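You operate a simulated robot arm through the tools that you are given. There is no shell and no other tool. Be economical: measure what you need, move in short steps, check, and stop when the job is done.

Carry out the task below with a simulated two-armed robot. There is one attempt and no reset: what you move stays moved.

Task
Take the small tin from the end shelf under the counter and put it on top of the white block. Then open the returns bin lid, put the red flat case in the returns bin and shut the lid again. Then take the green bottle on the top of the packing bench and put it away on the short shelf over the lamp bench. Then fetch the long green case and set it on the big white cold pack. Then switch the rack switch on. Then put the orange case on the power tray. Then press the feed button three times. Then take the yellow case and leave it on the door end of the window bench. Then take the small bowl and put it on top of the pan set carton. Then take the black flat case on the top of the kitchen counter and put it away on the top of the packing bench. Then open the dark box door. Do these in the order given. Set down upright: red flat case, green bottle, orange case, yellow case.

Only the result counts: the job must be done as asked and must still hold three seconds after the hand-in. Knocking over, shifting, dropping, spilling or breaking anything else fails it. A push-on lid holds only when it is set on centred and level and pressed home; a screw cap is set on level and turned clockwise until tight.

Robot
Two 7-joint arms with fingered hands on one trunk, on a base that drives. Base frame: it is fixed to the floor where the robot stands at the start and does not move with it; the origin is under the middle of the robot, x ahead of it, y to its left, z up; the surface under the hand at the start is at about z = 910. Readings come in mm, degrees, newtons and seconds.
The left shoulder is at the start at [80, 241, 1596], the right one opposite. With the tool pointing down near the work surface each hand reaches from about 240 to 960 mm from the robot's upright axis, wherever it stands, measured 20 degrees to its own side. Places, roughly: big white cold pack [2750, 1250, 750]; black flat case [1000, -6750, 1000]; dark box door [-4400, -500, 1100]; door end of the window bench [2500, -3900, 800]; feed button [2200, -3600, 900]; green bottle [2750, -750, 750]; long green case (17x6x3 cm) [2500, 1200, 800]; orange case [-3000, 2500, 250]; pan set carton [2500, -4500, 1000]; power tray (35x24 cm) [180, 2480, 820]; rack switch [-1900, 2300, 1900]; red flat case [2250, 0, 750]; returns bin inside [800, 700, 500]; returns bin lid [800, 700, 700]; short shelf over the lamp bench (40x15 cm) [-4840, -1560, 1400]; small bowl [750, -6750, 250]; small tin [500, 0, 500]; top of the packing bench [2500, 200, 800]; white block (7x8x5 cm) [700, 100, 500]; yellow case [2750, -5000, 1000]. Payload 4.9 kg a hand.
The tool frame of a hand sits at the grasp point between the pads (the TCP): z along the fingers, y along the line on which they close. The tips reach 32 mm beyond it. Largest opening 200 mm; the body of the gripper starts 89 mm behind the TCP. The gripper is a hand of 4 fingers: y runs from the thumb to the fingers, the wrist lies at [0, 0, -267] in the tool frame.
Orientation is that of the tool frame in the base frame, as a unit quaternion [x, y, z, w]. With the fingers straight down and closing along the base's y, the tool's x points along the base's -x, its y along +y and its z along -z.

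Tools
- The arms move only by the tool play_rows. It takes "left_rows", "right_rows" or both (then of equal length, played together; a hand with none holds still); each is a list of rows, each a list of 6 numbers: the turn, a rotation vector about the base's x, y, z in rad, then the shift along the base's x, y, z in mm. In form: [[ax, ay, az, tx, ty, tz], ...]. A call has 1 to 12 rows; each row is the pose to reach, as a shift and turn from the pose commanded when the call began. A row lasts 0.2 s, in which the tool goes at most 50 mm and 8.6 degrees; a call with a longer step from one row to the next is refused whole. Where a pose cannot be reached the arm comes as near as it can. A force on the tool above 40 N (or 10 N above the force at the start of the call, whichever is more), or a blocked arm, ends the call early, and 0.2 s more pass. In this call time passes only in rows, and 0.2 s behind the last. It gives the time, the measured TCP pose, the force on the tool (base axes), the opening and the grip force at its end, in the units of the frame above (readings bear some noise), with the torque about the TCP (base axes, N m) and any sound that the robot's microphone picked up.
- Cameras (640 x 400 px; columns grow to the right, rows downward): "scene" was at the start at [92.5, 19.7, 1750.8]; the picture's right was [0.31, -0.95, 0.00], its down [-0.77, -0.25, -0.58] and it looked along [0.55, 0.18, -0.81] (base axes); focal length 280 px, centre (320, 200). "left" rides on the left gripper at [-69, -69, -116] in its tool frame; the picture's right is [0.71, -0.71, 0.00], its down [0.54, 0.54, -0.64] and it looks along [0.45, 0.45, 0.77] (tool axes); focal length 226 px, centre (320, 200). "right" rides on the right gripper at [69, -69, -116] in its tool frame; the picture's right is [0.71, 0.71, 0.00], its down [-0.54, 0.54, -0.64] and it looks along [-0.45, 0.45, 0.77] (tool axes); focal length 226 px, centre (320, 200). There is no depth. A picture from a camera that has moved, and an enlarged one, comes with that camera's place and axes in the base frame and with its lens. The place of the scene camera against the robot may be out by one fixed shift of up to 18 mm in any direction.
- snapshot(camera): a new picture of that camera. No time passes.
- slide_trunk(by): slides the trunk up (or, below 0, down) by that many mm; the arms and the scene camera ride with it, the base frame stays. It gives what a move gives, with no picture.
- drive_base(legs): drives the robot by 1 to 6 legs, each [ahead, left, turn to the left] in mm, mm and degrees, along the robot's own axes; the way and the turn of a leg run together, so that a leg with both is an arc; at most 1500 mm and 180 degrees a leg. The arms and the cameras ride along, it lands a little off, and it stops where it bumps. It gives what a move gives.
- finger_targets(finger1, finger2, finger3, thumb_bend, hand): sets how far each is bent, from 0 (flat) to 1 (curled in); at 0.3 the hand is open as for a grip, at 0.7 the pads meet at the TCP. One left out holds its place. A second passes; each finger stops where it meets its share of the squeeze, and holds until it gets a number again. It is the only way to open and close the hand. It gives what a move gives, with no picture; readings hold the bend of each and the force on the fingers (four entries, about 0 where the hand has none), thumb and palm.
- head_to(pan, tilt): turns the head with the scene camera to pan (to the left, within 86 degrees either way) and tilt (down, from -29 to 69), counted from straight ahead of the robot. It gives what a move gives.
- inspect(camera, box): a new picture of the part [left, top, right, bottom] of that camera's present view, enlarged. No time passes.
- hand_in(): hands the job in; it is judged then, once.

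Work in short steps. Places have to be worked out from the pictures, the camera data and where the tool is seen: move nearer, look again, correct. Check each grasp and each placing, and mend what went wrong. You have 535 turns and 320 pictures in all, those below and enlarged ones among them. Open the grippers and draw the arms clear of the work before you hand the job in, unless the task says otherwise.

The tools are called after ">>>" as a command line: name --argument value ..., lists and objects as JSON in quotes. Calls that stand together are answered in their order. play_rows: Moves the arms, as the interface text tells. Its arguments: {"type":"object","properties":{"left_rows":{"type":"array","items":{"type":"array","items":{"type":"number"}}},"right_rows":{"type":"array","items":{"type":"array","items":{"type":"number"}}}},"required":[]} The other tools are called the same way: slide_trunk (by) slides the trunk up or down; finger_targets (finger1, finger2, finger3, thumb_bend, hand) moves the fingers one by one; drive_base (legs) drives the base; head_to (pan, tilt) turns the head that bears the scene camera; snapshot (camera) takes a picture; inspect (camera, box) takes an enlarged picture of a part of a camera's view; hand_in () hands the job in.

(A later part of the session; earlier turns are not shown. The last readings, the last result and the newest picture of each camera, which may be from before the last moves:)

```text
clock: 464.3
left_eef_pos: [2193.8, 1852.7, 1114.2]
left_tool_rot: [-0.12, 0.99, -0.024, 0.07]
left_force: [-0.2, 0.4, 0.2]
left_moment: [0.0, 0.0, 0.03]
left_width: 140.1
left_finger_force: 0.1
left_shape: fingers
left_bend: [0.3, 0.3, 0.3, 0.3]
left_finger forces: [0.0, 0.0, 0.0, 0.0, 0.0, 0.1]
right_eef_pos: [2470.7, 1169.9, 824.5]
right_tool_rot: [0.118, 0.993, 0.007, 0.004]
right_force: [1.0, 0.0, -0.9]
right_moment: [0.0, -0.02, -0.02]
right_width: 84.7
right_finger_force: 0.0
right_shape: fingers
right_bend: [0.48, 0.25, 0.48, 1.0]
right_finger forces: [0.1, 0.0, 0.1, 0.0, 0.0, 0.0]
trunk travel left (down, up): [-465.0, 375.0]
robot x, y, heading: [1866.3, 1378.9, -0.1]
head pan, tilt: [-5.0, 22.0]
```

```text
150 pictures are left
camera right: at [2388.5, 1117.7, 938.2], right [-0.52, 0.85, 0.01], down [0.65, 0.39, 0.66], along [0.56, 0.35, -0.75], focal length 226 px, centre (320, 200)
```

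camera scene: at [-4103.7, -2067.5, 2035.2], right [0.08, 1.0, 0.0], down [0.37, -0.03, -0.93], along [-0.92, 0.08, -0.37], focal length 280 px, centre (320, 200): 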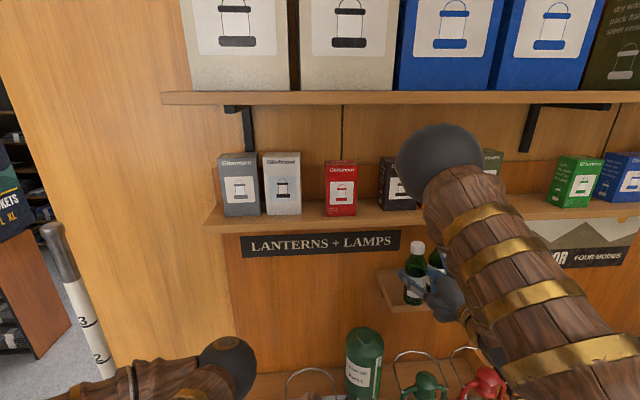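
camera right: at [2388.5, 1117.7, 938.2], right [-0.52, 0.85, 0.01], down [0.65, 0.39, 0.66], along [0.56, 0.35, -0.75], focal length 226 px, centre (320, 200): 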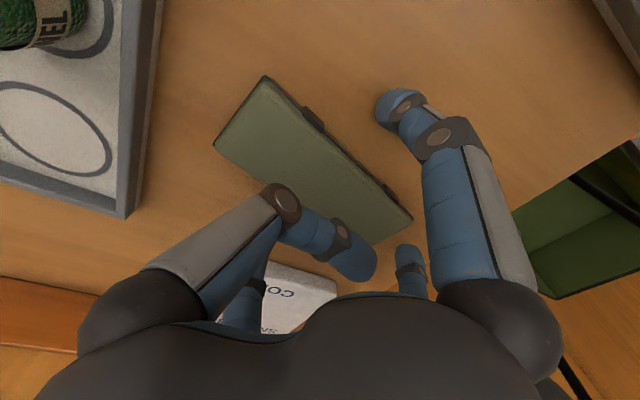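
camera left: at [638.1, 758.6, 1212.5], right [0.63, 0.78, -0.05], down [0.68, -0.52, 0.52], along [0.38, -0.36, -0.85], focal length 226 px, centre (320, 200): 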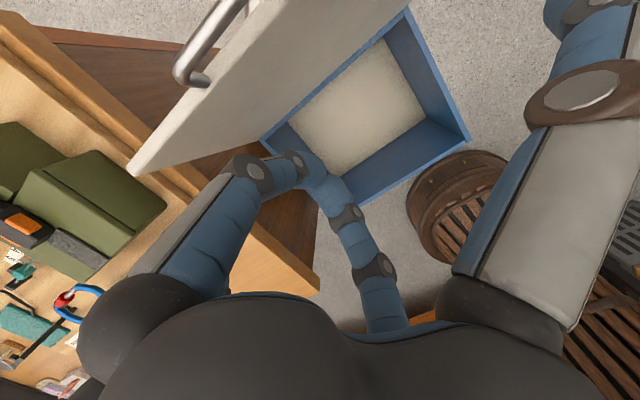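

Still no contact; I lower another 14 mm and then close fingers 1 and 3.

>>> play_rows --right_rows '[[0, 0, 0, 0, 0, -7], [0, 0, 0, 0, 0, -14]]'

>>> finger_targets --hand "right" --finger1 0.8 --finger3 0.8

>>> snapshot --camera "right"

```text
clock: 464.8
left_eef_pos: [2191.5, 1855.6, 1114.4]
left_tool_rot: [-0.12, 0.99, -0.024, 0.073]
left_force: [-0.8, 0.2, -0.2]
left_moment: [0.02, -0.02, -0.01]
left_width: 140.0
left_finger_force: 0.0
left_shape: fingers
left_bend: [0.3, 0.3, 0.3, 0.3]
left_finger forces: [0.0, 0.0, 0.1, 0.0, 0.0, 0.0]
right_eef_pos: [2473.8, 1171.6, 823.4]
right_tool_rot: [0.115, 0.993, 0.007, 0.008]
right_force: [0.2, 0.5, 29.5]
right_moment: [0.41, 2.14, 0.06]
right_width: 86.2
right_finger_force: 14.5
right_shape: fingers
right_bend: [0.46, 0.25, 0.48, 1.0]
right_finger forces: [29.8, 0.0, 0.0, 0.0, 0.0, 0.1]
trunk travel left (down, up): [-465.0, 375.0]
robot x, y, heading: [1862.5, 1378.5, -0.2]
head pan, tilt: [-5.0, 22.0]
stopped in row 2 (right hand): the force on the tool passed its limit at 48 N (the readings are from after the stop); the commanded pose is now the measured one
```

```text
clock: 465.4
left_eef_pos: [2192.5, 1854.2, 1114.1]
left_tool_rot: [-0.12, 0.99, -0.024, 0.072]
left_force: [-0.6, 0.1, 0.3]
left_moment: [0.0, 0.03, -0.01]
left_width: 140.1
left_finger_force: 0.0
left_shape: fingers
left_bend: [0.3, 0.3, 0.3, 0.3]
left_finger forces: [0.1, 0.0, 0.0, 0.0, 0.1, 0.1]
right_eef_pos: [2478.3, 1170.1, 823.9]
right_tool_rot: [0.115, 0.993, 0.006, 0.011]
right_force: [2.0, -0.7, 26.8]
right_moment: [0.36, 1.97, 0.03]
right_width: 88.7
right_finger_force: 23.0
right_shape: fingers
right_bend: [0.46, 0.25, 0.78, 1.0]
right_finger forces: [36.6, 0.0, 9.9, 0.0, 0.0, 0.1]
trunk travel left (down, up): [-465.0, 375.0]
robot x, y, heading: [1864.5, 1380.5, -0.0]
head pan, tilt: [-5.0, 22.0]
stopped (right hand): the force on the tool passed its limit at 42 N (the readings are from after the stop); the commanded pose is now the measured one
```

```text
149 pictures are left
camera right: at [2393.3, 1118.2, 937.3], right [-0.53, 0.85, 0.0], down [0.64, 0.4, 0.66], along [0.56, 0.35, -0.75], focal length 226 px, centre (320, 200)
```

right: 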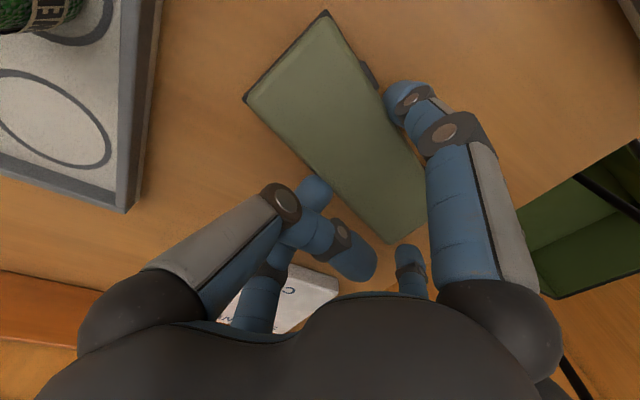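

Finger1 pressed on the bench and finger3 pushed the case against it. I reopen, lift 7 mm, recentre the hand 25 mm toward the robot and close again.

>>> finger_targets --hand "right" --finger1 0.46 --finger3 0.5

>>> play_rows --right_rows '[[0, 0, 0, 0, 0, 7], [0, 0, 0, -14, 3, 7], [0, 0, 0, -27, 6, 6]]'

>>> finger_targets --hand "right" --finger1 0.8 --finger3 0.8

>>> snapshot --camera "right"

```text
clock: 466.4
left_eef_pos: [2191.1, 1855.5, 1114.9]
left_tool_rot: [-0.121, 0.99, -0.024, 0.071]
left_force: [0.7, -1.2, 0.1]
left_moment: [-0.02, -0.01, 0.03]
left_width: 140.1
left_finger_force: 0.0
left_shape: fingers
left_bend: [0.3, 0.3, 0.3, 0.3]
left_finger forces: [0.0, 0.0, 0.1, 0.1, 0.1, 0.1]
right_eef_pos: [2474.6, 1169.7, 823.2]
right_tool_rot: [0.115, 0.993, 0.007, 0.01]
right_force: [1.7, -0.6, 27.9]
right_moment: [0.31, 1.93, 0.07]
right_width: 86.9
right_finger_force: 13.4
right_shape: fingers
right_bend: [0.45, 0.25, 0.5, 1.0]
right_finger forces: [28.4, 0.1, 0.1, 0.0, 0.0, 0.0]
trunk travel left (down, up): [-465.0, 375.0]
robot x, y, heading: [1867.5, 1379.9, -0.1]
head pan, tilt: [-5.0, 22.0]
```

```text
clock: 467.2
left_eef_pos: [2192.0, 1854.6, 1114.6]
left_tool_rot: [-0.122, 0.99, -0.025, 0.072]
left_force: [-0.4, -0.2, -0.1]
left_moment: [0.01, -0.02, 0.0]
left_width: 140.2
left_finger_force: 0.0
left_shape: fingers
left_bend: [0.3, 0.3, 0.3, 0.3]
left_finger forces: [0.0, 0.0, 0.0, 0.0, 0.0, 0.0]
right_eef_pos: [2448.2, 1177.4, 827.9]
right_tool_rot: [0.115, 0.993, 0.007, 0.009]
right_force: [-1.4, -0.8, -0.2]
right_moment: [-0.01, -0.02, 0.04]
right_width: 87.3
right_finger_force: 0.1
right_shape: fingers
right_bend: [0.46, 0.25, 0.5, 1.0]
right_finger forces: [0.1, 0.0, 0.0, 0.0, 0.0, 0.0]
trunk travel left (down, up): [-465.0, 375.0]
robot x, y, heading: [1861.4, 1378.6, -0.1]
head pan, tilt: [-5.0, 22.0]
```

```text
clock: 468.2
left_eef_pos: [2192.8, 1853.0, 1114.6]
left_tool_rot: [-0.12, 0.99, -0.025, 0.072]
left_force: [-0.5, 0.6, -0.4]
left_moment: [0.0, 0.0, 0.0]
left_width: 140.0
left_finger_force: 0.2
left_shape: fingers
left_bend: [0.3, 0.3, 0.3, 0.3]
left_finger forces: [0.0, 0.0, 0.0, 0.0, 0.1, 0.0]
right_eef_pos: [2450.8, 1177.1, 828.2]
right_tool_rot: [0.116, 0.993, 0.007, 0.009]
right_force: [-0.5, -0.7, 0.9]
right_moment: [0.01, -0.02, 0.0]
right_width: 71.0
right_finger_force: 8.6
right_shape: fingers
right_bend: [0.58, 0.25, 0.62, 1.0]
right_finger forces: [8.5, 0.0, 8.4, 0.1, 0.0, 0.0]
trunk travel left (down, up): [-465.0, 375.0]
robot x, y, heading: [1863.3, 1380.0, 0.0]
head pan, tilt: [-5.0, 22.0]
```

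```text
148 pictures are left
camera right: at [2365.7, 1124.8, 941.8], right [-0.53, 0.85, 0.0], down [0.64, 0.4, 0.66], along [0.56, 0.35, -0.75], focal length 226 px, centre (320, 200)
```

right: 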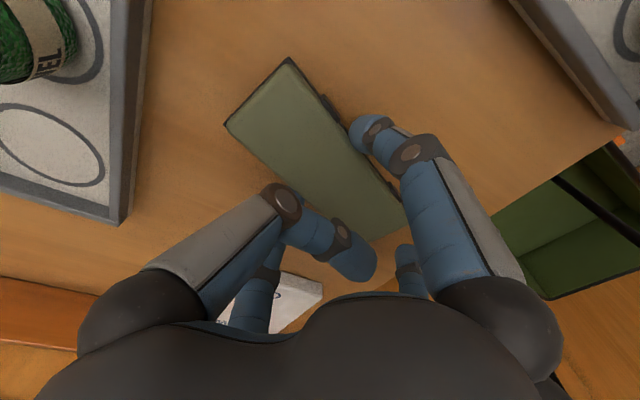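

Both side fingers hold it. I lift 60 mm and check for tilt or slip.

>>> play_rows --right_rows '[[0, 0, 0, 0, 0, 15], [0, 0, 0, 0, 0, 40], [0, 0, 0, 0, 0, 80], [0, 0, 0, 0, 0, 110]]'

>>> snapshot --camera "right"

```text
clock: 469.2
left_eef_pos: [2192.3, 1852.9, 1114.5]
left_tool_rot: [-0.12, 0.99, -0.025, 0.071]
left_force: [-1.0, -0.4, 0.0]
left_moment: [0.0, -0.01, -0.01]
left_width: 139.9
left_finger_force: 0.1
left_shape: fingers
left_bend: [0.3, 0.3, 0.3, 0.3]
left_finger forces: [0.1, 0.1, 0.1, 0.1, 0.0, 0.0]
right_eef_pos: [2449.8, 1176.3, 938.6]
right_tool_rot: [0.115, 0.993, 0.006, 0.008]
right_force: [0.2, -0.8, -1.6]
right_moment: [0.0, -0.01, -0.01]
right_width: 71.4
right_finger_force: 8.3
right_shape: fingers
right_bend: [0.58, 0.25, 0.62, 1.0]
right_finger forces: [8.3, 0.0, 8.2, 0.1, 0.0, 0.0]
trunk travel left (down, up): [-465.0, 375.0]
robot x, y, heading: [1862.6, 1383.0, 0.3]
head pan, tilt: [-5.0, 22.0]
```

```text
147 pictures are left
camera right: at [2364.5, 1124.4, 1052.1], right [-0.53, 0.85, 0.0], down [0.64, 0.4, 0.66], along [0.56, 0.35, -0.75], focal length 226 px, centre (320, 200)
```

right: 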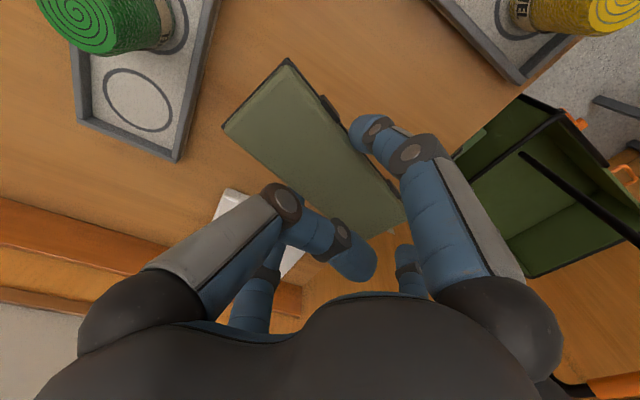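

The case hangs level. I carry it over the cold pack (2667, 1178) and lower to z≈885.

>>> play_rows --right_rows '[[0, 0, 0, 45, 0, 0], [0, 0, 0, 90, 0, 0], [0, 0, 0, 135, 0, 0], [0, 0, 0, 180, 1, 0], [0, 0, 0, 217, 2, 0], [0, 0, 0, 217, 2, -35], [0, 0, 0, 217, 2, -52]]'

>>> snapshot --camera "right"

```text
clock: 470.8
left_eef_pos: [2194.1, 1854.0, 1114.2]
left_tool_rot: [-0.12, 0.99, -0.025, 0.071]
left_force: [-0.5, 0.1, -0.3]
left_moment: [-0.02, -0.02, -0.02]
left_width: 140.1
left_finger_force: 0.0
left_shape: fingers
left_bend: [0.3, 0.3, 0.3, 0.3]
left_finger forces: [0.0, 0.1, 0.0, 0.1, 0.0, 0.1]
right_eef_pos: [2667.6, 1178.8, 885.0]
right_tool_rot: [0.115, 0.993, 0.008, 0.009]
right_force: [-0.2, 0.9, -0.7]
right_moment: [0.01, 0.0, -0.01]
right_width: 71.4
right_finger_force: 8.2
right_shape: fingers
right_bend: [0.58, 0.25, 0.62, 1.0]
right_finger forces: [8.3, 0.0, 8.2, 0.0, 0.0, 0.1]
trunk travel left (down, up): [-465.0, 375.0]
robot x, y, heading: [1865.2, 1381.5, 0.0]
head pan, tilt: [-5.0, 22.0]
```

```text
146 pictures are left
camera right: at [2583.0, 1125.9, 998.5], right [-0.53, 0.85, 0.0], down [0.64, 0.39, 0.66], along [0.56, 0.35, -0.75], focal length 226 px, centre (320, 200)
```

right: 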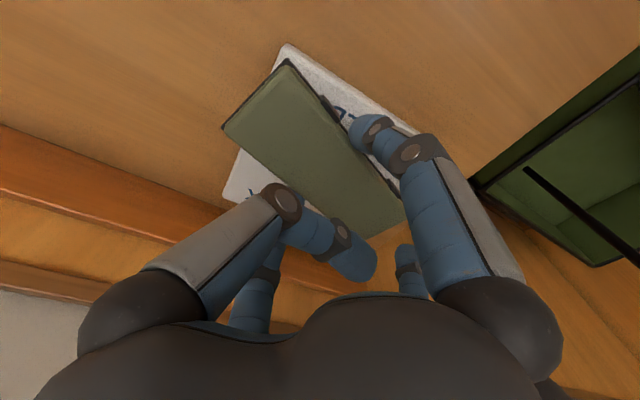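

The case is over the pack. I lower to contact in small steps.

>>> play_rows --right_rows '[[0, 0, 0, 5, 4, -10], [0, 0, 0, 5, 4, -18], [0, 0, 0, 5, 4, -22], [0, 0, 0, 5, 4, -26]]'

>>> play_rows --right_rows '[[0, 0, 0, 0, 0, -4], [0, 0, 0, 0, 0, -8]]'

```text
clock: 471.8
left_eef_pos: [2193.8, 1853.2, 1114.5]
left_tool_rot: [-0.12, 0.99, -0.024, 0.072]
left_force: [-0.3, 0.4, 0.3]
left_moment: [0.01, 0.01, -0.02]
left_width: 140.2
left_finger_force: 0.0
left_shape: fingers
left_bend: [0.3, 0.3, 0.3, 0.3]
left_finger forces: [0.0, 0.1, 0.0, 0.0, 0.0, 0.0]
right_eef_pos: [2672.2, 1181.1, 859.9]
right_tool_rot: [0.116, 0.993, 0.007, 0.009]
right_force: [-0.1, -0.3, -1.6]
right_moment: [-0.03, 0.01, 0.01]
right_width: 71.6
right_finger_force: 8.9
right_shape: fingers
right_bend: [0.58, 0.25, 0.62, 1.0]
right_finger forces: [8.2, 0.1, 8.1, 0.0, 0.0, 0.0]
trunk travel left (down, up): [-465.0, 375.0]
robot x, y, heading: [1867.0, 1379.4, -0.1]
head pan, tilt: [-5.0, 22.0]
```

```text
clock: 472.4
left_eef_pos: [2193.0, 1853.7, 1114.0]
left_tool_rot: [-0.12, 0.99, -0.024, 0.071]
left_force: [0.2, -0.3, 0.3]
left_moment: [-0.02, 0.0, 0.01]
left_width: 139.9
left_finger_force: 0.1
left_shape: fingers
left_bend: [0.3, 0.3, 0.3, 0.3]
left_finger forces: [0.1, 0.0, 0.0, 0.0, 0.0, 0.0]
right_eef_pos: [2672.6, 1182.8, 851.6]
right_tool_rot: [0.115, 0.993, 0.008, 0.008]
right_force: [0.6, 0.1, 0.1]
right_moment: [0.05, 0.05, -0.02]
right_width: 71.4
right_finger_force: 8.2
right_shape: fingers
right_bend: [0.58, 0.25, 0.62, 1.0]
right_finger forces: [8.5, 0.0, 8.3, 0.0, 0.2, 0.1]
trunk travel left (down, up): [-465.0, 375.0]
robot x, y, heading: [1862.1, 1379.6, 0.1]
head pan, tilt: [-5.0, 22.0]
```

Force just turned from −1.6 to about 0, so it touches. I go 3 mm more, release, and lift off.

>>> play_rows --right_rows '[[0, 0, 0, 0, 0, -3]]'

>>> finger_targets --hand "right" --finger1 0.45 --finger3 0.45

>>> play_rows --right_rows '[[0, 0, 0, 0, 0, 40], [0, 0, 0, 0, 0, 85], [0, 0, 0, 0, 0, 130], [0, 0, 0, -30, 0, 170], [0, 0, 0, -75, 0, 190], [0, 0, 0, -120, 0, 200]]'

>>> snapshot --camera "right"

```text
clock: 472.8
left_eef_pos: [2193.1, 1853.8, 1113.8]
left_tool_rot: [-0.121, 0.99, -0.024, 0.072]
left_force: [0.0, 0.5, 0.0]
left_moment: [-0.01, -0.05, 0.01]
left_width: 139.8
left_finger_force: 0.0
left_shape: fingers
left_bend: [0.3, 0.3, 0.3, 0.3]
left_finger forces: [0.0, 0.0, 0.0, 0.1, 0.0, 0.0]
right_eef_pos: [2672.7, 1182.2, 850.7]
right_tool_rot: [0.115, 0.993, 0.007, 0.01]
right_force: [0.1, -1.3, 8.6]
right_moment: [0.02, 0.15, -0.04]
right_width: 70.7
right_finger_force: 9.8
right_shape: fingers
right_bend: [0.58, 0.25, 0.61, 1.0]
right_finger forces: [9.8, 0.0, 10.2, 0.0, 0.0, 0.0]
trunk travel left (down, up): [-465.0, 375.0]
robot x, y, heading: [1865.0, 1381.9, -0.3]
head pan, tilt: [-5.0, 22.0]
```

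```text
clock: 473.8
left_eef_pos: [2193.6, 1854.1, 1113.8]
left_tool_rot: [-0.12, 0.99, -0.025, 0.072]
left_force: [-0.1, 0.4, -0.2]
left_moment: [0.02, -0.01, -0.01]
left_width: 140.2
left_finger_force: 0.2
left_shape: fingers
left_bend: [0.3, 0.3, 0.3, 0.3]
left_finger forces: [0.0, 0.0, 0.0, 0.1, 0.0, 0.0]
right_eef_pos: [2671.7, 1182.8, 848.2]
right_tool_rot: [0.116, 0.993, 0.007, 0.008]
right_force: [0.6, -0.2, -0.6]
right_moment: [-0.04, 0.0, -0.01]
right_width: 89.3
right_finger_force: 0.1
right_shape: fingers
right_bend: [0.45, 0.25, 0.45, 1.0]
right_finger forces: [0.1, 0.0, 0.1, 0.0, 0.0, 0.0]
trunk travel left (down, up): [-465.0, 375.0]
robot x, y, heading: [1863.4, 1374.9, 0.0]
head pan, tilt: [-5.0, 22.0]
```

```text
clock: 475.2
left_eef_pos: [2191.7, 1853.7, 1114.4]
left_tool_rot: [-0.12, 0.99, -0.024, 0.071]
left_force: [0.2, 0.3, -0.6]
left_moment: [0.02, -0.03, 0.01]
left_width: 139.9
left_finger_force: 0.0
left_shape: fingers
left_bend: [0.3, 0.3, 0.3, 0.3]
left_finger forces: [0.0, 0.0, 0.0, 0.0, 0.1, 0.0]
right_eef_pos: [2550.9, 1182.8, 1050.6]
right_tool_rot: [0.116, 0.993, 0.007, 0.01]
right_force: [-0.6, 0.2, -0.2]
right_moment: [0.01, -0.05, 0.03]
right_width: 89.0
right_finger_force: 0.1
right_shape: fingers
right_bend: [0.45, 0.25, 0.45, 1.0]
right_finger forces: [0.1, 0.0, 0.0, 0.1, 0.0, 0.1]
trunk travel left (down, up): [-465.0, 375.0]
robot x, y, heading: [1864.8, 1379.2, -0.0]
head pan, tilt: [-5.0, 22.0]
```

```text
145 pictures are left
camera right: at [2466.2, 1130.6, 1164.7], right [-0.53, 0.85, 0.0], down [0.64, 0.4, 0.66], along [0.56, 0.35, -0.75], focal length 226 px, centre (320, 200)
```

right: 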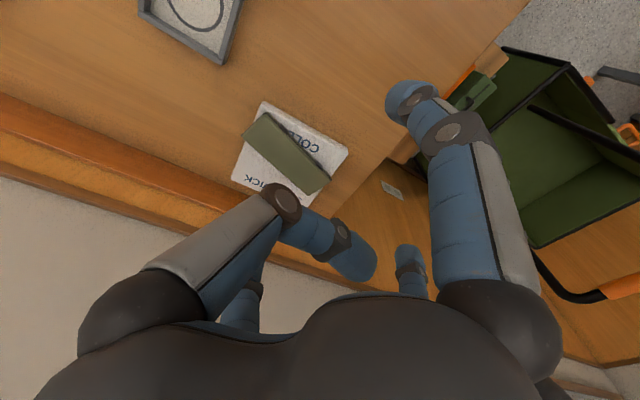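

Task 4 is done: the green case lies across the cold pack. I tuck the hand, turn round and drive down the lane to look at the rack and its switch.

>>> play_rows --right_rows '[[0, 0, 0.06, -45, -20, 30], [0, 0, 0.12, -85, -40, 55], [0, 0, 0.18, -125, -60, 80], [0, 0, 0.23, -165, -80, 105], [0, 0, 0.23, -205, -100, 125]]'

>>> finger_targets --hand "right" --finger1 0.3 --finger2 0.3 --finger3 0.3 --thumb_bend 0.3

>>> drive_base --legs '[[-480, 0, 0], [0, 0, 180], [1500, 0, 0], [600, 0, 0]]'

>>> head_to --pan -45 --tilt 0

>>> snapshot --camera "scene"

```text
refused: row 1 steps farther than a row can; nothing moved
```

```text
clock: 476.2
left_eef_pos: [2192.2, 1854.7, 1113.3]
left_tool_rot: [-0.12, 0.99, -0.024, 0.071]
left_force: [0.2, -0.4, 0.4]
left_moment: [-0.02, -0.02, 0.02]
left_width: 139.8
left_finger_force: 0.1
left_shape: fingers
left_bend: [0.3, 0.3, 0.3, 0.3]
left_finger forces: [0.0, 0.0, 0.1, 0.1, 0.0, 0.1]
right_eef_pos: [2551.9, 1181.8, 1049.3]
right_tool_rot: [0.115, 0.993, 0.006, 0.009]
right_force: [0.0, 0.8, 0.4]
right_moment: [0.03, 0.01, -0.01]
right_width: 139.7
right_finger_force: 0.0
right_shape: fingers
right_bend: [0.3, 0.3, 0.3, 0.3]
right_finger forces: [0.0, 0.1, 0.0, 0.0, 0.0, 0.0]
trunk travel left (down, up): [-465.0, 375.0]
robot x, y, heading: [1865.1, 1378.8, 0.1]
head pan, tilt: [-5.0, 22.0]
```

```text
clock: 496.4
left_eef_pos: [-1064.7, 994.7, 1113.5]
left_tool_rot: [0.992, 0.1, -0.071, -0.026]
left_force: [0.1, 1.1, -0.5]
left_moment: [0.0, 0.03, -0.01]
left_width: 140.0
left_finger_force: 0.0
left_shape: fingers
left_bend: [0.3, 0.3, 0.3, 0.3]
left_finger forces: [0.0, 0.0, 0.0, 0.0, 0.1, 0.0]
right_eef_pos: [-1397.4, 1678.6, 1050.7]
right_tool_rot: [0.991, -0.136, -0.009, 0.006]
right_force: [-0.2, 0.7, 0.4]
right_moment: [0.0, -0.01, 0.01]
right_width: 139.6
right_finger_force: 0.0
right_shape: fingers
right_bend: [0.3, 0.3, 0.3, 0.3]
right_finger forces: [0.0, 0.1, 0.1, 0.1, 0.0, 0.1]
trunk travel left (down, up): [-465.0, 375.0]
robot x, y, heading: [-718.1, 1454.4, 177.5]
head pan, tilt: [-5.0, 22.0]
```

```text
clock: 497.5
left_eef_pos: [-1066.3, 994.6, 1114.0]
left_tool_rot: [0.992, 0.1, -0.07, -0.026]
left_force: [-0.2, -0.6, 0.6]
left_moment: [-0.04, 0.0, -0.03]
left_width: 140.5
left_finger_force: 0.0
left_shape: fingers
left_bend: [0.3, 0.3, 0.3, 0.3]
left_finger forces: [0.1, 0.0, 0.0, 0.1, 0.0, 0.1]
right_eef_pos: [-1397.2, 1678.7, 1049.9]
right_tool_rot: [0.991, -0.136, -0.008, 0.006]
right_force: [-0.9, -0.7, 0.0]
right_moment: [0.02, 0.02, 0.03]
right_width: 140.0
right_finger_force: 0.1
right_shape: fingers
right_bend: [0.3, 0.3, 0.3, 0.3]
right_finger forces: [0.1, 0.1, 0.0, 0.0, 0.0, 0.1]
trunk travel left (down, up): [-465.0, 375.0]
robot x, y, heading: [-718.4, 1455.8, 177.4]
head pan, tilt: [-45.0, 0.0]
```

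```text
144 pictures are left
camera scene: at [-816.9, 1520.1, 1796.4], right [0.74, 0.68, 0.0], down [0.0, 0.0, -1.0], along [-0.68, 0.74, 0.0], focal length 280 px, centre (320, 200)
```

scene: 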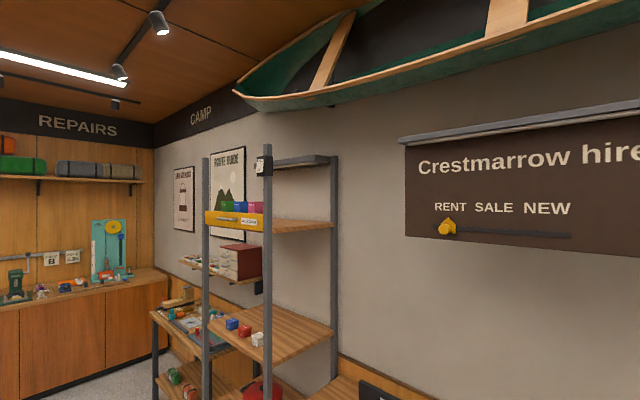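

The rack switch should be the dark box on the rack's post near column 262. I zoom in.

>>> inspect --camera "scene" --box '[190, 130, 350, 230]'

```text
4.00 times, centred on (270, 180) of scene
camera zoom: at [-816.9, 1520.1, 1796.4], right [0.74, 0.68, 0.0], down [0.0, 0.0, -1.0], along [-0.68, 0.74, 0.0], focal length 1121 px, centre (520, 280)
```

zoom: 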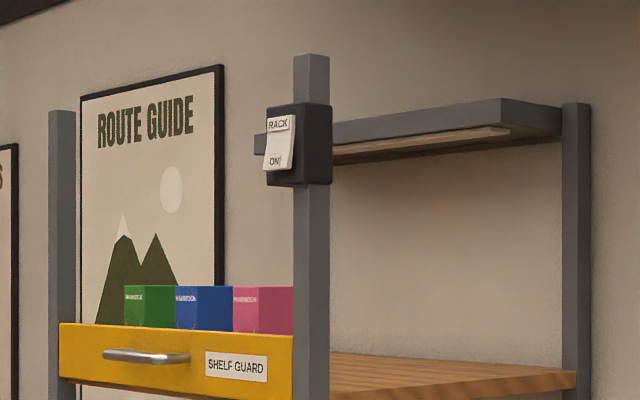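

It is a rocker on the rack's front post facing the aisle; its "ON" (lower) end sticks out and must be pressed in. I tuck the right hand, drive level with it, face it, and raise the trunk.

>>> play_rows --right_rows '[[0, 0, 0.06, 45, 10, 0], [0, 0, 0.12, 90, 20, 0], [0, 0, 0.18, 135, 30, 0], [0, 0, 0.24, 180, 40, 0], [0, 0, 0.27, 220, 50, 0], [0, 0, 0.27, 250, 60, 0]]'

>>> drive_base --legs '[[1150, 60, 2.5], [0, 0, -90]]'

>>> slide_trunk --by 330

>>> head_to --pan 0 --tilt 10

>>> snapshot --camera "scene"

```text
clock: 498.9
left_eef_pos: [-1066.6, 993.8, 1114.8]
left_tool_rot: [0.992, 0.101, -0.071, -0.025]
left_force: [-0.7, -0.3, 1.1]
left_moment: [0.02, 0.01, -0.01]
left_width: 140.0
left_finger_force: 0.0
left_shape: fingers
left_bend: [0.3, 0.3, 0.3, 0.3]
left_finger forces: [0.0, 0.0, 0.1, 0.1, 0.0, 0.0]
right_eef_pos: [-1147.9, 1740.3, 1050.0]
right_tool_rot: [1.0, 0.0, -0.008, 0.008]
right_force: [0.4, 0.7, -0.8]
right_moment: [-0.01, -0.01, 0.01]
right_width: 140.0
right_finger_force: 0.1
right_shape: fingers
right_bend: [0.3, 0.3, 0.3, 0.3]
right_finger forces: [0.0, 0.0, 0.0, 0.1, 0.0, 0.0]
trunk travel left (down, up): [-465.0, 375.0]
robot x, y, heading: [-718.5, 1457.8, 177.3]
head pan, tilt: [-45.0, 0.0]
```

```text
clock: 508.6
left_eef_pos: [-2334.8, 1759.3, 1114.6]
left_tool_rot: [0.781, -0.62, -0.033, -0.067]
left_force: [0.1, 0.7, 1.1]
left_moment: [0.0, -0.01, -0.04]
left_width: 140.1
left_finger_force: 0.1
left_shape: fingers
left_bend: [0.3, 0.3, 0.3, 0.3]
left_finger forces: [0.0, 0.0, 0.1, 0.0, 0.0, 0.0]
right_eef_pos: [-1589.9, 1860.7, 1050.0]
right_tool_rot: [0.716, -0.698, -0.012, -0.001]
right_force: [0.4, -0.5, 0.3]
right_moment: [0.0, -0.01, -0.03]
right_width: 139.8
right_finger_force: 0.0
right_shape: fingers
right_bend: [0.3, 0.3, 0.3, 0.3]
right_finger forces: [0.1, 0.0, 0.1, 0.0, 0.0, 0.1]
trunk travel left (down, up): [-465.0, 375.0]
robot x, y, heading: [-1863.0, 1421.0, 89.1]
head pan, tilt: [-45.0, 0.0]
```

```text
clock: 511.8
left_eef_pos: [-2334.5, 1759.4, 1443.0]
left_tool_rot: [0.781, -0.62, -0.032, -0.068]
left_force: [0.0, -0.7, 0.4]
left_moment: [0.02, -0.02, -0.03]
left_width: 139.9
left_finger_force: 0.0
left_shape: fingers
left_bend: [0.3, 0.3, 0.3, 0.3]
left_finger forces: [0.0, 0.1, 0.1, 0.0, 0.0, 0.0]
right_eef_pos: [-1589.8, 1860.8, 1379.8]
right_tool_rot: [0.716, -0.698, -0.011, 0.0]
right_force: [0.7, -0.3, 0.5]
right_moment: [-0.03, 0.0, -0.02]
right_width: 139.9
right_finger_force: 0.1
right_shape: fingers
right_bend: [0.3, 0.3, 0.3, 0.3]
right_finger forces: [0.0, 0.1, 0.0, 0.0, 0.1, 0.0]
trunk travel left (down, up): [-795.0, 45.0]
robot x, y, heading: [-1863.7, 1423.6, 88.9]
head pan, tilt: [-45.0, 0.0]
```

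```text
clock: 512.9
left_eef_pos: [-2333.7, 1759.4, 1444.1]
left_tool_rot: [0.781, -0.62, -0.033, -0.068]
left_force: [0.1, 0.2, 0.3]
left_moment: [0.02, 0.0, 0.01]
left_width: 140.2
left_finger_force: 0.0
left_shape: fingers
left_bend: [0.3, 0.3, 0.3, 0.3]
left_finger forces: [0.0, 0.0, 0.0, 0.0, 0.0, 0.0]
right_eef_pos: [-1592.4, 1860.9, 1380.5]
right_tool_rot: [0.716, -0.698, -0.011, 0.0]
right_force: [-0.6, 0.1, 0.6]
right_moment: [-0.01, 0.0, 0.02]
right_width: 139.8
right_finger_force: 0.1
right_shape: fingers
right_bend: [0.3, 0.3, 0.3, 0.3]
right_finger forces: [0.0, 0.0, 0.0, 0.0, 0.1, 0.0]
trunk travel left (down, up): [-795.0, 45.0]
robot x, y, heading: [-1861.7, 1423.5, 89.3]
head pan, tilt: [0.0, 10.0]
```

```text
142 pictures are left
camera scene: at [-1868.9, 1544.3, 2110.4], right [1.0, -0.02, 0.0], down [0.0, -0.17, -0.98], along [0.02, 0.98, -0.17], focal length 280 px, centre (320, 200)
```

scene: 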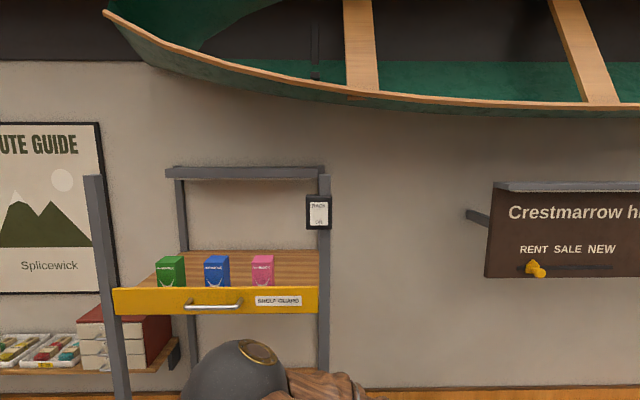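

The switch plate triangulates to about (−1857, 2254, 1940). I strafe left 200 mm so the right shoulder faces it, then raise the right hand while turning it to point at the rack, fingers together.

>>> drive_base --legs '[[0, 200, 1]]'

>>> finger_targets --hand "right" --finger1 0.7 --finger2 0.7 --finger3 0.7 --thumb_bend 0.7

>>> play_rows --right_rows '[[0.13, 0, 0, 0, 12, 46], [0.26, 0, 0, 0, 24, 92], [0.39, 0, 0, 0, 36, 138], [0.52, 0, 0, 0, 48, 184], [0.65, 0, 0, 0, 60, 230], [0.78, 0, 0, 0, 72, 276], [0.91, 0, 0, 0, 86, 322], [1.04, 0, 0, 0, 100, 368], [1.17, 0, 0, 0, 114, 414], [1.3, 0, 0, 0, 128, 460], [1.43, 0, 0, 0, 144, 506], [1.56, 0, 0, 0, 160, 550]]'

>>> snapshot --camera "right"

>>> snapshot --camera "scene"

```text
clock: 514.5
left_eef_pos: [-2536.0, 1752.1, 1446.5]
left_tool_rot: [0.786, -0.613, -0.035, -0.067]
left_force: [0.4, -0.1, 0.4]
left_moment: [-0.02, 0.09, 0.0]
left_width: 140.3
left_finger_force: 0.1
left_shape: fingers
left_bend: [0.3, 0.3, 0.3, 0.3]
left_finger forces: [0.0, 0.0, 0.0, 0.0, 0.0, 0.0]
right_eef_pos: [-1794.9, 1868.0, 1378.6]
right_tool_rot: [0.722, -0.692, -0.012, 0.002]
right_force: [-0.2, 0.3, -0.9]
right_moment: [0.01, 0.03, -0.02]
right_width: 140.0
right_finger_force: 0.1
right_shape: fingers
right_bend: [0.3, 0.3, 0.3, 0.3]
right_finger forces: [0.0, 0.1, 0.0, 0.0, 0.0, 0.0]
trunk travel left (down, up): [-795.0, 45.0]
robot x, y, heading: [-2061.1, 1424.2, 90.3]
head pan, tilt: [0.0, 10.0]
```

```text
clock: 515.5
left_eef_pos: [-2542.4, 1751.5, 1444.2]
left_tool_rot: [0.787, -0.613, -0.034, -0.068]
left_force: [-0.4, -0.2, -0.2]
left_moment: [0.0, -0.02, 0.01]
left_width: 140.0
left_finger_force: 0.0
left_shape: fingers
left_bend: [0.3, 0.3, 0.3, 0.3]
left_finger forces: [0.1, 0.0, 0.0, 0.1, 0.0, 0.0]
right_eef_pos: [-1799.6, 1866.7, 1380.1]
right_tool_rot: [0.722, -0.692, -0.011, 0.0]
right_force: [1.6, 0.0, 0.1]
right_moment: [-0.03, 0.02, 0.0]
right_width: 2.2
right_finger_force: 0.1
right_shape: fingers
right_bend: [0.69, 0.69, 0.69, 0.69]
right_finger forces: [0.1, 0.0, 0.1, 0.0, 0.0, 0.0]
trunk travel left (down, up): [-795.0, 45.0]
robot x, y, heading: [-2064.0, 1424.5, 90.0]
head pan, tilt: [0.0, 10.0]
```

```text
clock: 517.1
left_eef_pos: [-2539.3, 1751.7, 1444.9]
left_tool_rot: [0.787, -0.613, -0.033, -0.066]
left_force: [0.2, -0.3, -0.2]
left_moment: [0.0, 0.02, -0.03]
left_width: 140.2
left_finger_force: 0.1
left_shape: fingers
left_bend: [0.3, 0.3, 0.3, 0.3]
left_finger forces: [0.0, 0.0, 0.1, 0.1, 0.0, 0.0]
right_eef_pos: [-1692.7, 2004.3, 1700.5]
right_tool_rot: [-0.608, 0.676, 0.248, 0.335]
right_force: [-0.8, 0.3, -0.2]
right_moment: [0.03, 0.01, 0.03]
right_width: 1.8
right_finger_force: 0.0
right_shape: fingers
right_bend: [0.69, 0.69, 0.69, 0.69]
right_finger forces: [0.0, 0.1, 0.0, 0.0, 0.1, 0.1]
right hand out of reach, approached as far as the arm can: row 2, 3, 4, 5, 6, 7
trunk travel left (down, up): [-795.0, 45.0]
robot x, y, heading: [-2064.6, 1427.6, 90.0]
head pan, tilt: [0.0, 10.0]
stopped in row 7 (right hand): the arm was blocked; the commanded pose is now the measured one
```

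```text
141 pictures are left
camera right: at [-1643.9, 1864.7, 1730.5], right [-0.72, -0.37, -0.58], down [-0.61, -0.05, 0.79], along [-0.32, 0.93, -0.19], focal length 226 px, centre (320, 200)
```

right: 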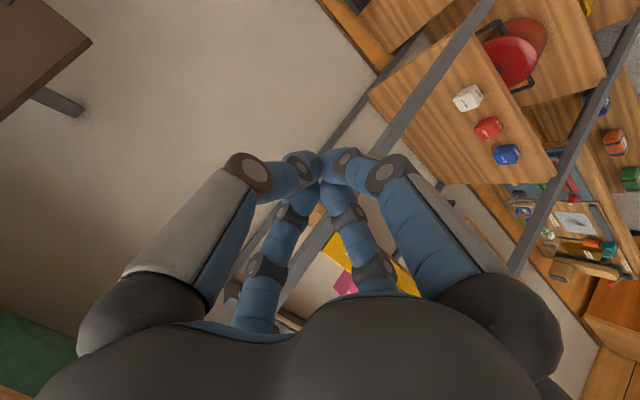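

```text
140 pictures are left
camera scene: at [-2069.6, 1546.9, 2110.2], right [1.0, 0.0, 0.0], down [0.0, -0.17, -0.98], along [0.0, 0.98, -0.17], focal length 280 px, centre (320, 200)
```

scene: 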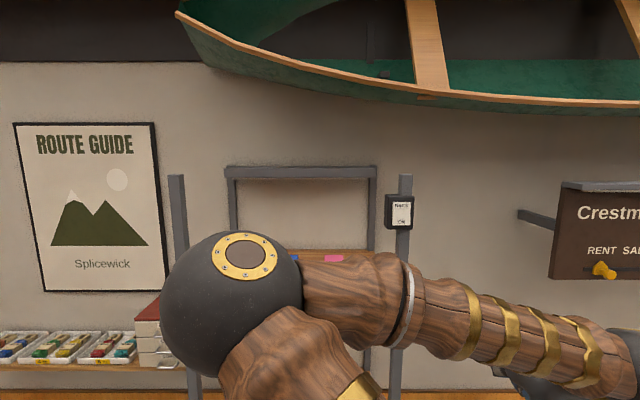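

The arm was blocked while folding. I back the robot 220 mm so the arm can stretch forward, and raise/extend the hand toward the switch in gentle steps.

>>> drive_base --legs '[[-220, 0, 0]]'

>>> play_rows --right_rows '[[0.05, 0, 0.02, -10, 40, 10], [0.1, 0, 0.04, -25, 80, 20], [0.15, 0, 0.06, -40, 120, 35], [0.2, 0, 0.08, -55, 155, 55], [0.25, 0, 0.1, -70, 185, 80], [0.3, 0, 0.12, -85, 210, 110], [0.35, 0, 0.14, -100, 230, 140], [0.4, 0, 0.16, -115, 245, 170], [0.45, 0, 0.18, -130, 255, 200], [0.5, 0, 0.2, -145, 260, 225]]'

>>> snapshot --camera "right"

>>> snapshot --camera "scene"

```text
clock: 518.8
left_eef_pos: [-2540.3, 1537.0, 1443.3]
left_tool_rot: [0.786, -0.613, -0.032, -0.066]
left_force: [-0.1, 0.6, -0.5]
left_moment: [-0.08, 0.0, -0.01]
left_width: 140.1
left_finger_force: 0.1
left_shape: fingers
left_bend: [0.3, 0.3, 0.3, 0.3]
left_finger forces: [0.0, 0.0, 0.0, 0.0, 0.0, 0.0]
right_eef_pos: [-1694.9, 1790.3, 1701.3]
right_tool_rot: [-0.61, 0.674, 0.248, 0.336]
right_force: [0.3, 0.5, -0.2]
right_moment: [-0.05, 0.02, -0.02]
right_width: 2.0
right_finger_force: 0.1
right_shape: fingers
right_bend: [0.69, 0.69, 0.69, 0.69]
right_finger forces: [0.0, 0.0, 0.0, 0.0, 0.0, 0.0]
trunk travel left (down, up): [-795.0, 45.0]
robot x, y, heading: [-2062.6, 1202.8, 90.2]
head pan, tilt: [0.0, 10.0]
```

```text
clock: 521.0
left_eef_pos: [-2542.2, 1532.2, 1444.1]
left_tool_rot: [0.786, -0.613, -0.033, -0.068]
left_force: [-0.7, -0.7, -0.1]
left_moment: [-0.01, -0.05, -0.01]
left_width: 140.3
left_finger_force: 0.0
left_shape: fingers
left_bend: [0.3, 0.3, 0.3, 0.3]
left_finger forces: [0.0, 0.0, 0.0, 0.0, 0.0, 0.1]
right_eef_pos: [-1841.9, 2045.1, 1928.6]
right_tool_rot: [0.571, -0.528, -0.44, -0.449]
right_force: [-0.6, -0.5, 0.5]
right_moment: [0.01, -0.03, -0.02]
right_width: 2.0
right_finger_force: 0.1
right_shape: fingers
right_bend: [0.69, 0.69, 0.69, 0.69]
right_finger forces: [0.1, 0.0, 0.0, 0.0, 0.0, 0.0]
trunk travel left (down, up): [-795.0, 45.0]
robot x, y, heading: [-2065.3, 1205.3, 90.3]
head pan, tilt: [0.0, 10.0]
```

```text
139 pictures are left
camera right: at [-1765.3, 1920.2, 1888.6], right [-0.67, -0.17, -0.73], down [-0.55, -0.54, 0.64], along [-0.5, 0.83, 0.26], focal length 226 px, centre (320, 200)
```

right: 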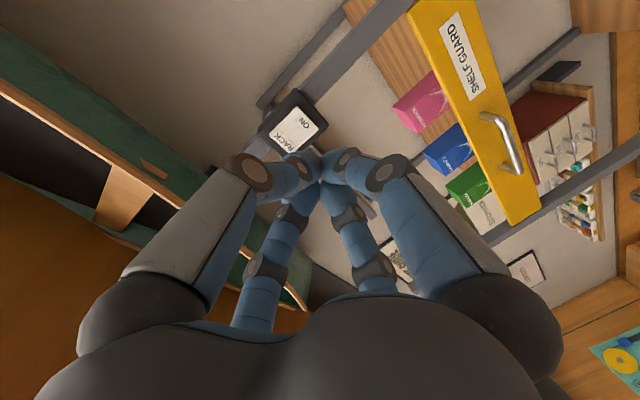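

```text
138 pictures are left
camera scene: at [-2072.6, 1326.2, 2110.3], right [1.0, 0.0, 0.0], down [0.0, -0.17, -0.98], along [0.0, 0.98, -0.17], focal length 280 px, centre (320, 200)
```

scene: 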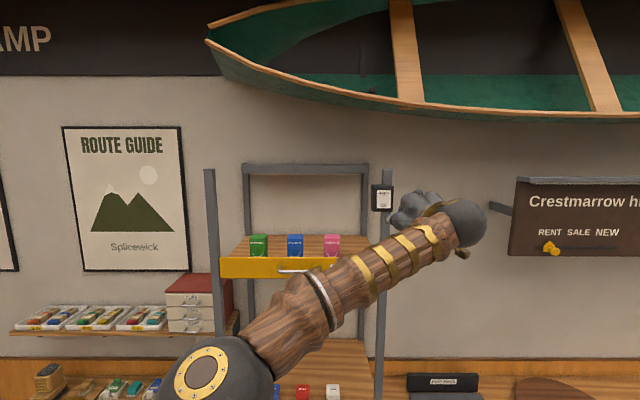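

Now the hand points at the switch. From the hand view the plate spans z 1913 (ON) to 1962 at x≈−1850. I align the fingertips with the ON end and approach to just short of it.

>>> play_rows --right_rows '[[0, 0, 0, -7, 40, -12], [0, 0, 0, -7, 80, -12], [0, 0, 0, -7, 120, -12], [0, 0, 0, -7, 145, -12]]'

>>> snapshot --camera "right"

>>> inspect --camera "scene" --box '[340, 160, 460, 240]'

```text
clock: 522.0
left_eef_pos: [-2541.0, 1531.4, 1445.2]
left_tool_rot: [0.786, -0.613, -0.034, -0.068]
left_force: [0.3, 0.2, 0.3]
left_moment: [-0.01, 0.0, -0.02]
left_width: 140.0
left_finger_force: 0.0
left_shape: fingers
left_bend: [0.3, 0.3, 0.3, 0.3]
left_finger forces: [0.0, 0.0, 0.0, 0.1, 0.1, 0.0]
right_eef_pos: [-1846.3, 2189.1, 1916.3]
right_tool_rot: [0.57, -0.529, -0.439, -0.45]
right_force: [0.8, 0.1, 0.3]
right_moment: [0.01, -0.05, -0.01]
right_width: 1.9
right_finger_force: 0.1
right_shape: fingers
right_bend: [0.69, 0.69, 0.69, 0.69]
right_finger forces: [0.0, 0.0, 0.1, 0.0, 0.0, 0.0]
trunk travel left (down, up): [-795.0, 45.0]
robot x, y, heading: [-2063.8, 1207.1, 90.2]
head pan, tilt: [0.0, 10.0]
```

```text
137 pictures are left
camera right: at [-1769.8, 2063.8, 1876.6], right [-0.67, -0.17, -0.72], down [-0.55, -0.54, 0.64], along [-0.5, 0.83, 0.26], focal length 226 px, centre (320, 200)
```

right: 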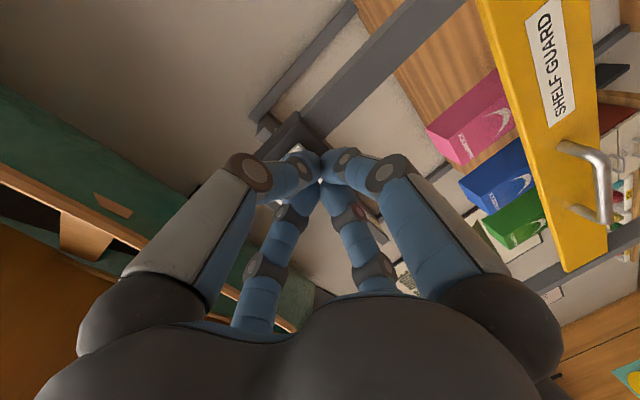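

```text
5.00 times, centred on (400, 200) of scene
camera zoom: at [-2070.9, 1325.5, 2110.4], right [1.0, 0.0, 0.0], down [0.0, -0.17, -0.98], along [0.0, 0.98, -0.17], focal length 1402 px, centre (-80, 200)
```

zoom: 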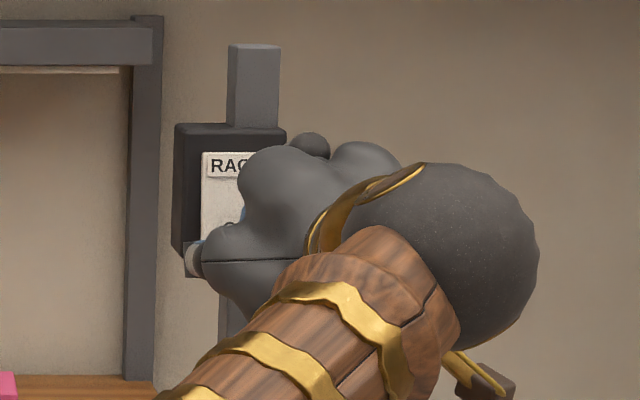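

The tips are about 20 mm from the plate. I press forward in small steps and listen for a click.

>>> play_rows --right_rows '[[0, 0, 0, 0, 8, 0], [0, 0, 0, 0, 16, 0], [0, 0, 0, 0, 22, 0], [0, 0, 0, 0, 27, 0], [0, 0, 0, 0, 32, 0]]'

```text
clock: 523.2
left_eef_pos: [-2539.8, 1532.4, 1443.6]
left_tool_rot: [0.787, -0.613, -0.033, -0.068]
left_force: [0.2, -0.9, 0.4]
left_moment: [0.0, 0.0, 0.03]
left_width: 140.0
left_finger_force: 0.0
left_shape: fingers
left_bend: [0.3, 0.3, 0.3, 0.3]
left_finger forces: [0.0, 0.1, 0.0, 0.0, 0.1, 0.0]
right_eef_pos: [-1847.0, 2221.3, 1915.4]
right_tool_rot: [0.57, -0.528, -0.44, -0.45]
right_force: [0.2, -0.3, 0.4]
right_moment: [0.02, 0.0, -0.01]
right_width: 2.0
right_finger_force: 0.0
right_shape: fingers
right_bend: [0.69, 0.69, 0.69, 0.69]
right_finger forces: [0.1, 0.1, 0.0, 0.0, 0.0, 0.1]
trunk travel left (down, up): [-795.0, 45.0]
robot x, y, heading: [-2063.9, 1207.0, 90.0]
head pan, tilt: [0.0, 10.0]
```

No contact yet (tips at y≈2252). I continue pressing forward.

>>> play_rows --right_rows '[[0, 0, 0, 0, 6, 0], [0, 0, 0, 0, 12, 0], [0, 0, 0, 0, 17, 0], [0, 0, 0, 0, 22, 0]]'

>>> snapshot --camera "right"

```text
clock: 524.1
left_eef_pos: [-2539.6, 1523.3, 1445.1]
left_tool_rot: [0.785, -0.614, -0.035, -0.07]
left_force: [0.7, -0.1, 0.8]
left_moment: [-0.01, 0.0, 0.01]
left_width: 140.0
left_finger_force: 0.2
left_shape: fingers
left_bend: [0.3, 0.3, 0.3, 0.3]
left_finger forces: [0.1, 0.1, 0.0, 0.1, 0.0, 0.0]
right_eef_pos: [-1844.4, 2226.8, 1919.0]
right_tool_rot: [0.57, -0.528, -0.439, -0.451]
right_force: [0.0, -31.7, -5.0]
right_moment: [-0.23, 0.03, -0.01]
right_width: 1.6
right_finger_force: 25.7
right_shape: fingers
right_bend: [0.69, 0.68, 0.71, 0.7]
right_finger forces: [0.0, 12.9, 16.3, 0.0, 22.6, 0.0]
trunk travel left (down, up): [-795.0, 45.0]
robot x, y, heading: [-2062.2, 1200.5, 89.8]
head pan, tilt: [0.0, 10.0]
stopped in row 4 (right hand): the force on the tool passed its limit at 44 N (the readings are from after the stop); the commanded pose is now the measured one
```

```text
135 pictures are left
camera right: at [-1768.6, 2101.5, 1880.8], right [-0.67, -0.17, -0.73], down [-0.56, -0.54, 0.64], along [-0.5, 0.83, 0.26], focal length 226 px, centre (320, 200)
```

right: 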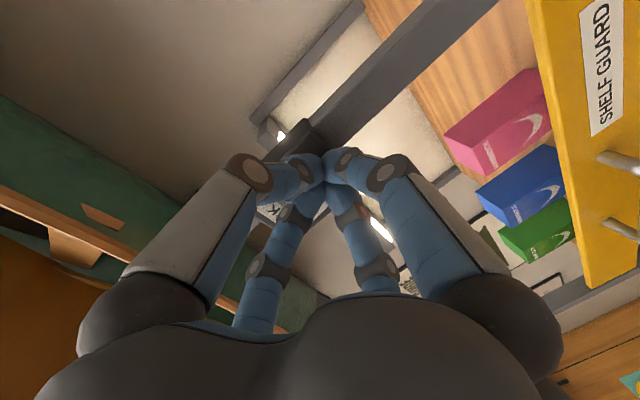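

The rack's light strip has come on. I back the hand off 120 mm and verify.

>>> play_rows --right_rows '[[0, 0, 0, 0, -30, 0], [0, 0, 0, 0, -75, 0], [0, 0, 0, 0, -120, 0], [0, 0, 0, 0, -165, 0]]'

>>> snapshot --camera "right"

```text
clock: 525.1
left_eef_pos: [-2541.0, 1529.3, 1444.7]
left_tool_rot: [0.786, -0.614, -0.034, -0.069]
left_force: [0.5, 0.2, -0.1]
left_moment: [0.01, 0.02, -0.03]
left_width: 140.1
left_finger_force: 0.2
left_shape: fingers
left_bend: [0.3, 0.3, 0.3, 0.3]
left_finger forces: [0.1, 0.1, 0.0, 0.1, 0.1, 0.0]
right_eef_pos: [-1846.1, 2070.4, 1914.0]
right_tool_rot: [0.571, -0.529, -0.438, -0.449]
right_force: [-1.0, 0.1, -0.4]
right_moment: [0.01, -0.01, 0.0]
right_width: 2.1
right_finger_force: 0.1
right_shape: fingers
right_bend: [0.69, 0.69, 0.69, 0.69]
right_finger forces: [0.0, 0.0, 0.1, 0.1, 0.0, 0.0]
trunk travel left (down, up): [-795.0, 45.0]
robot x, y, heading: [-2062.0, 1202.2, 90.1]
head pan, tilt: [0.0, 10.0]
```

```text
134 pictures are left
camera right: at [-1770.2, 1945.9, 1875.0], right [-0.67, -0.17, -0.73], down [-0.55, -0.53, 0.64], along [-0.5, 0.83, 0.26], focal length 226 px, centre (320, 200)
```

right: 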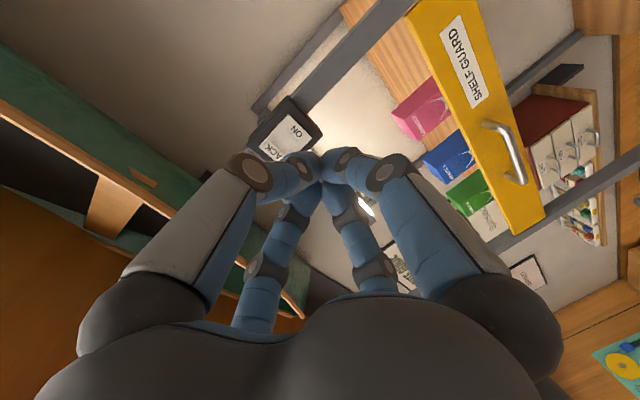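

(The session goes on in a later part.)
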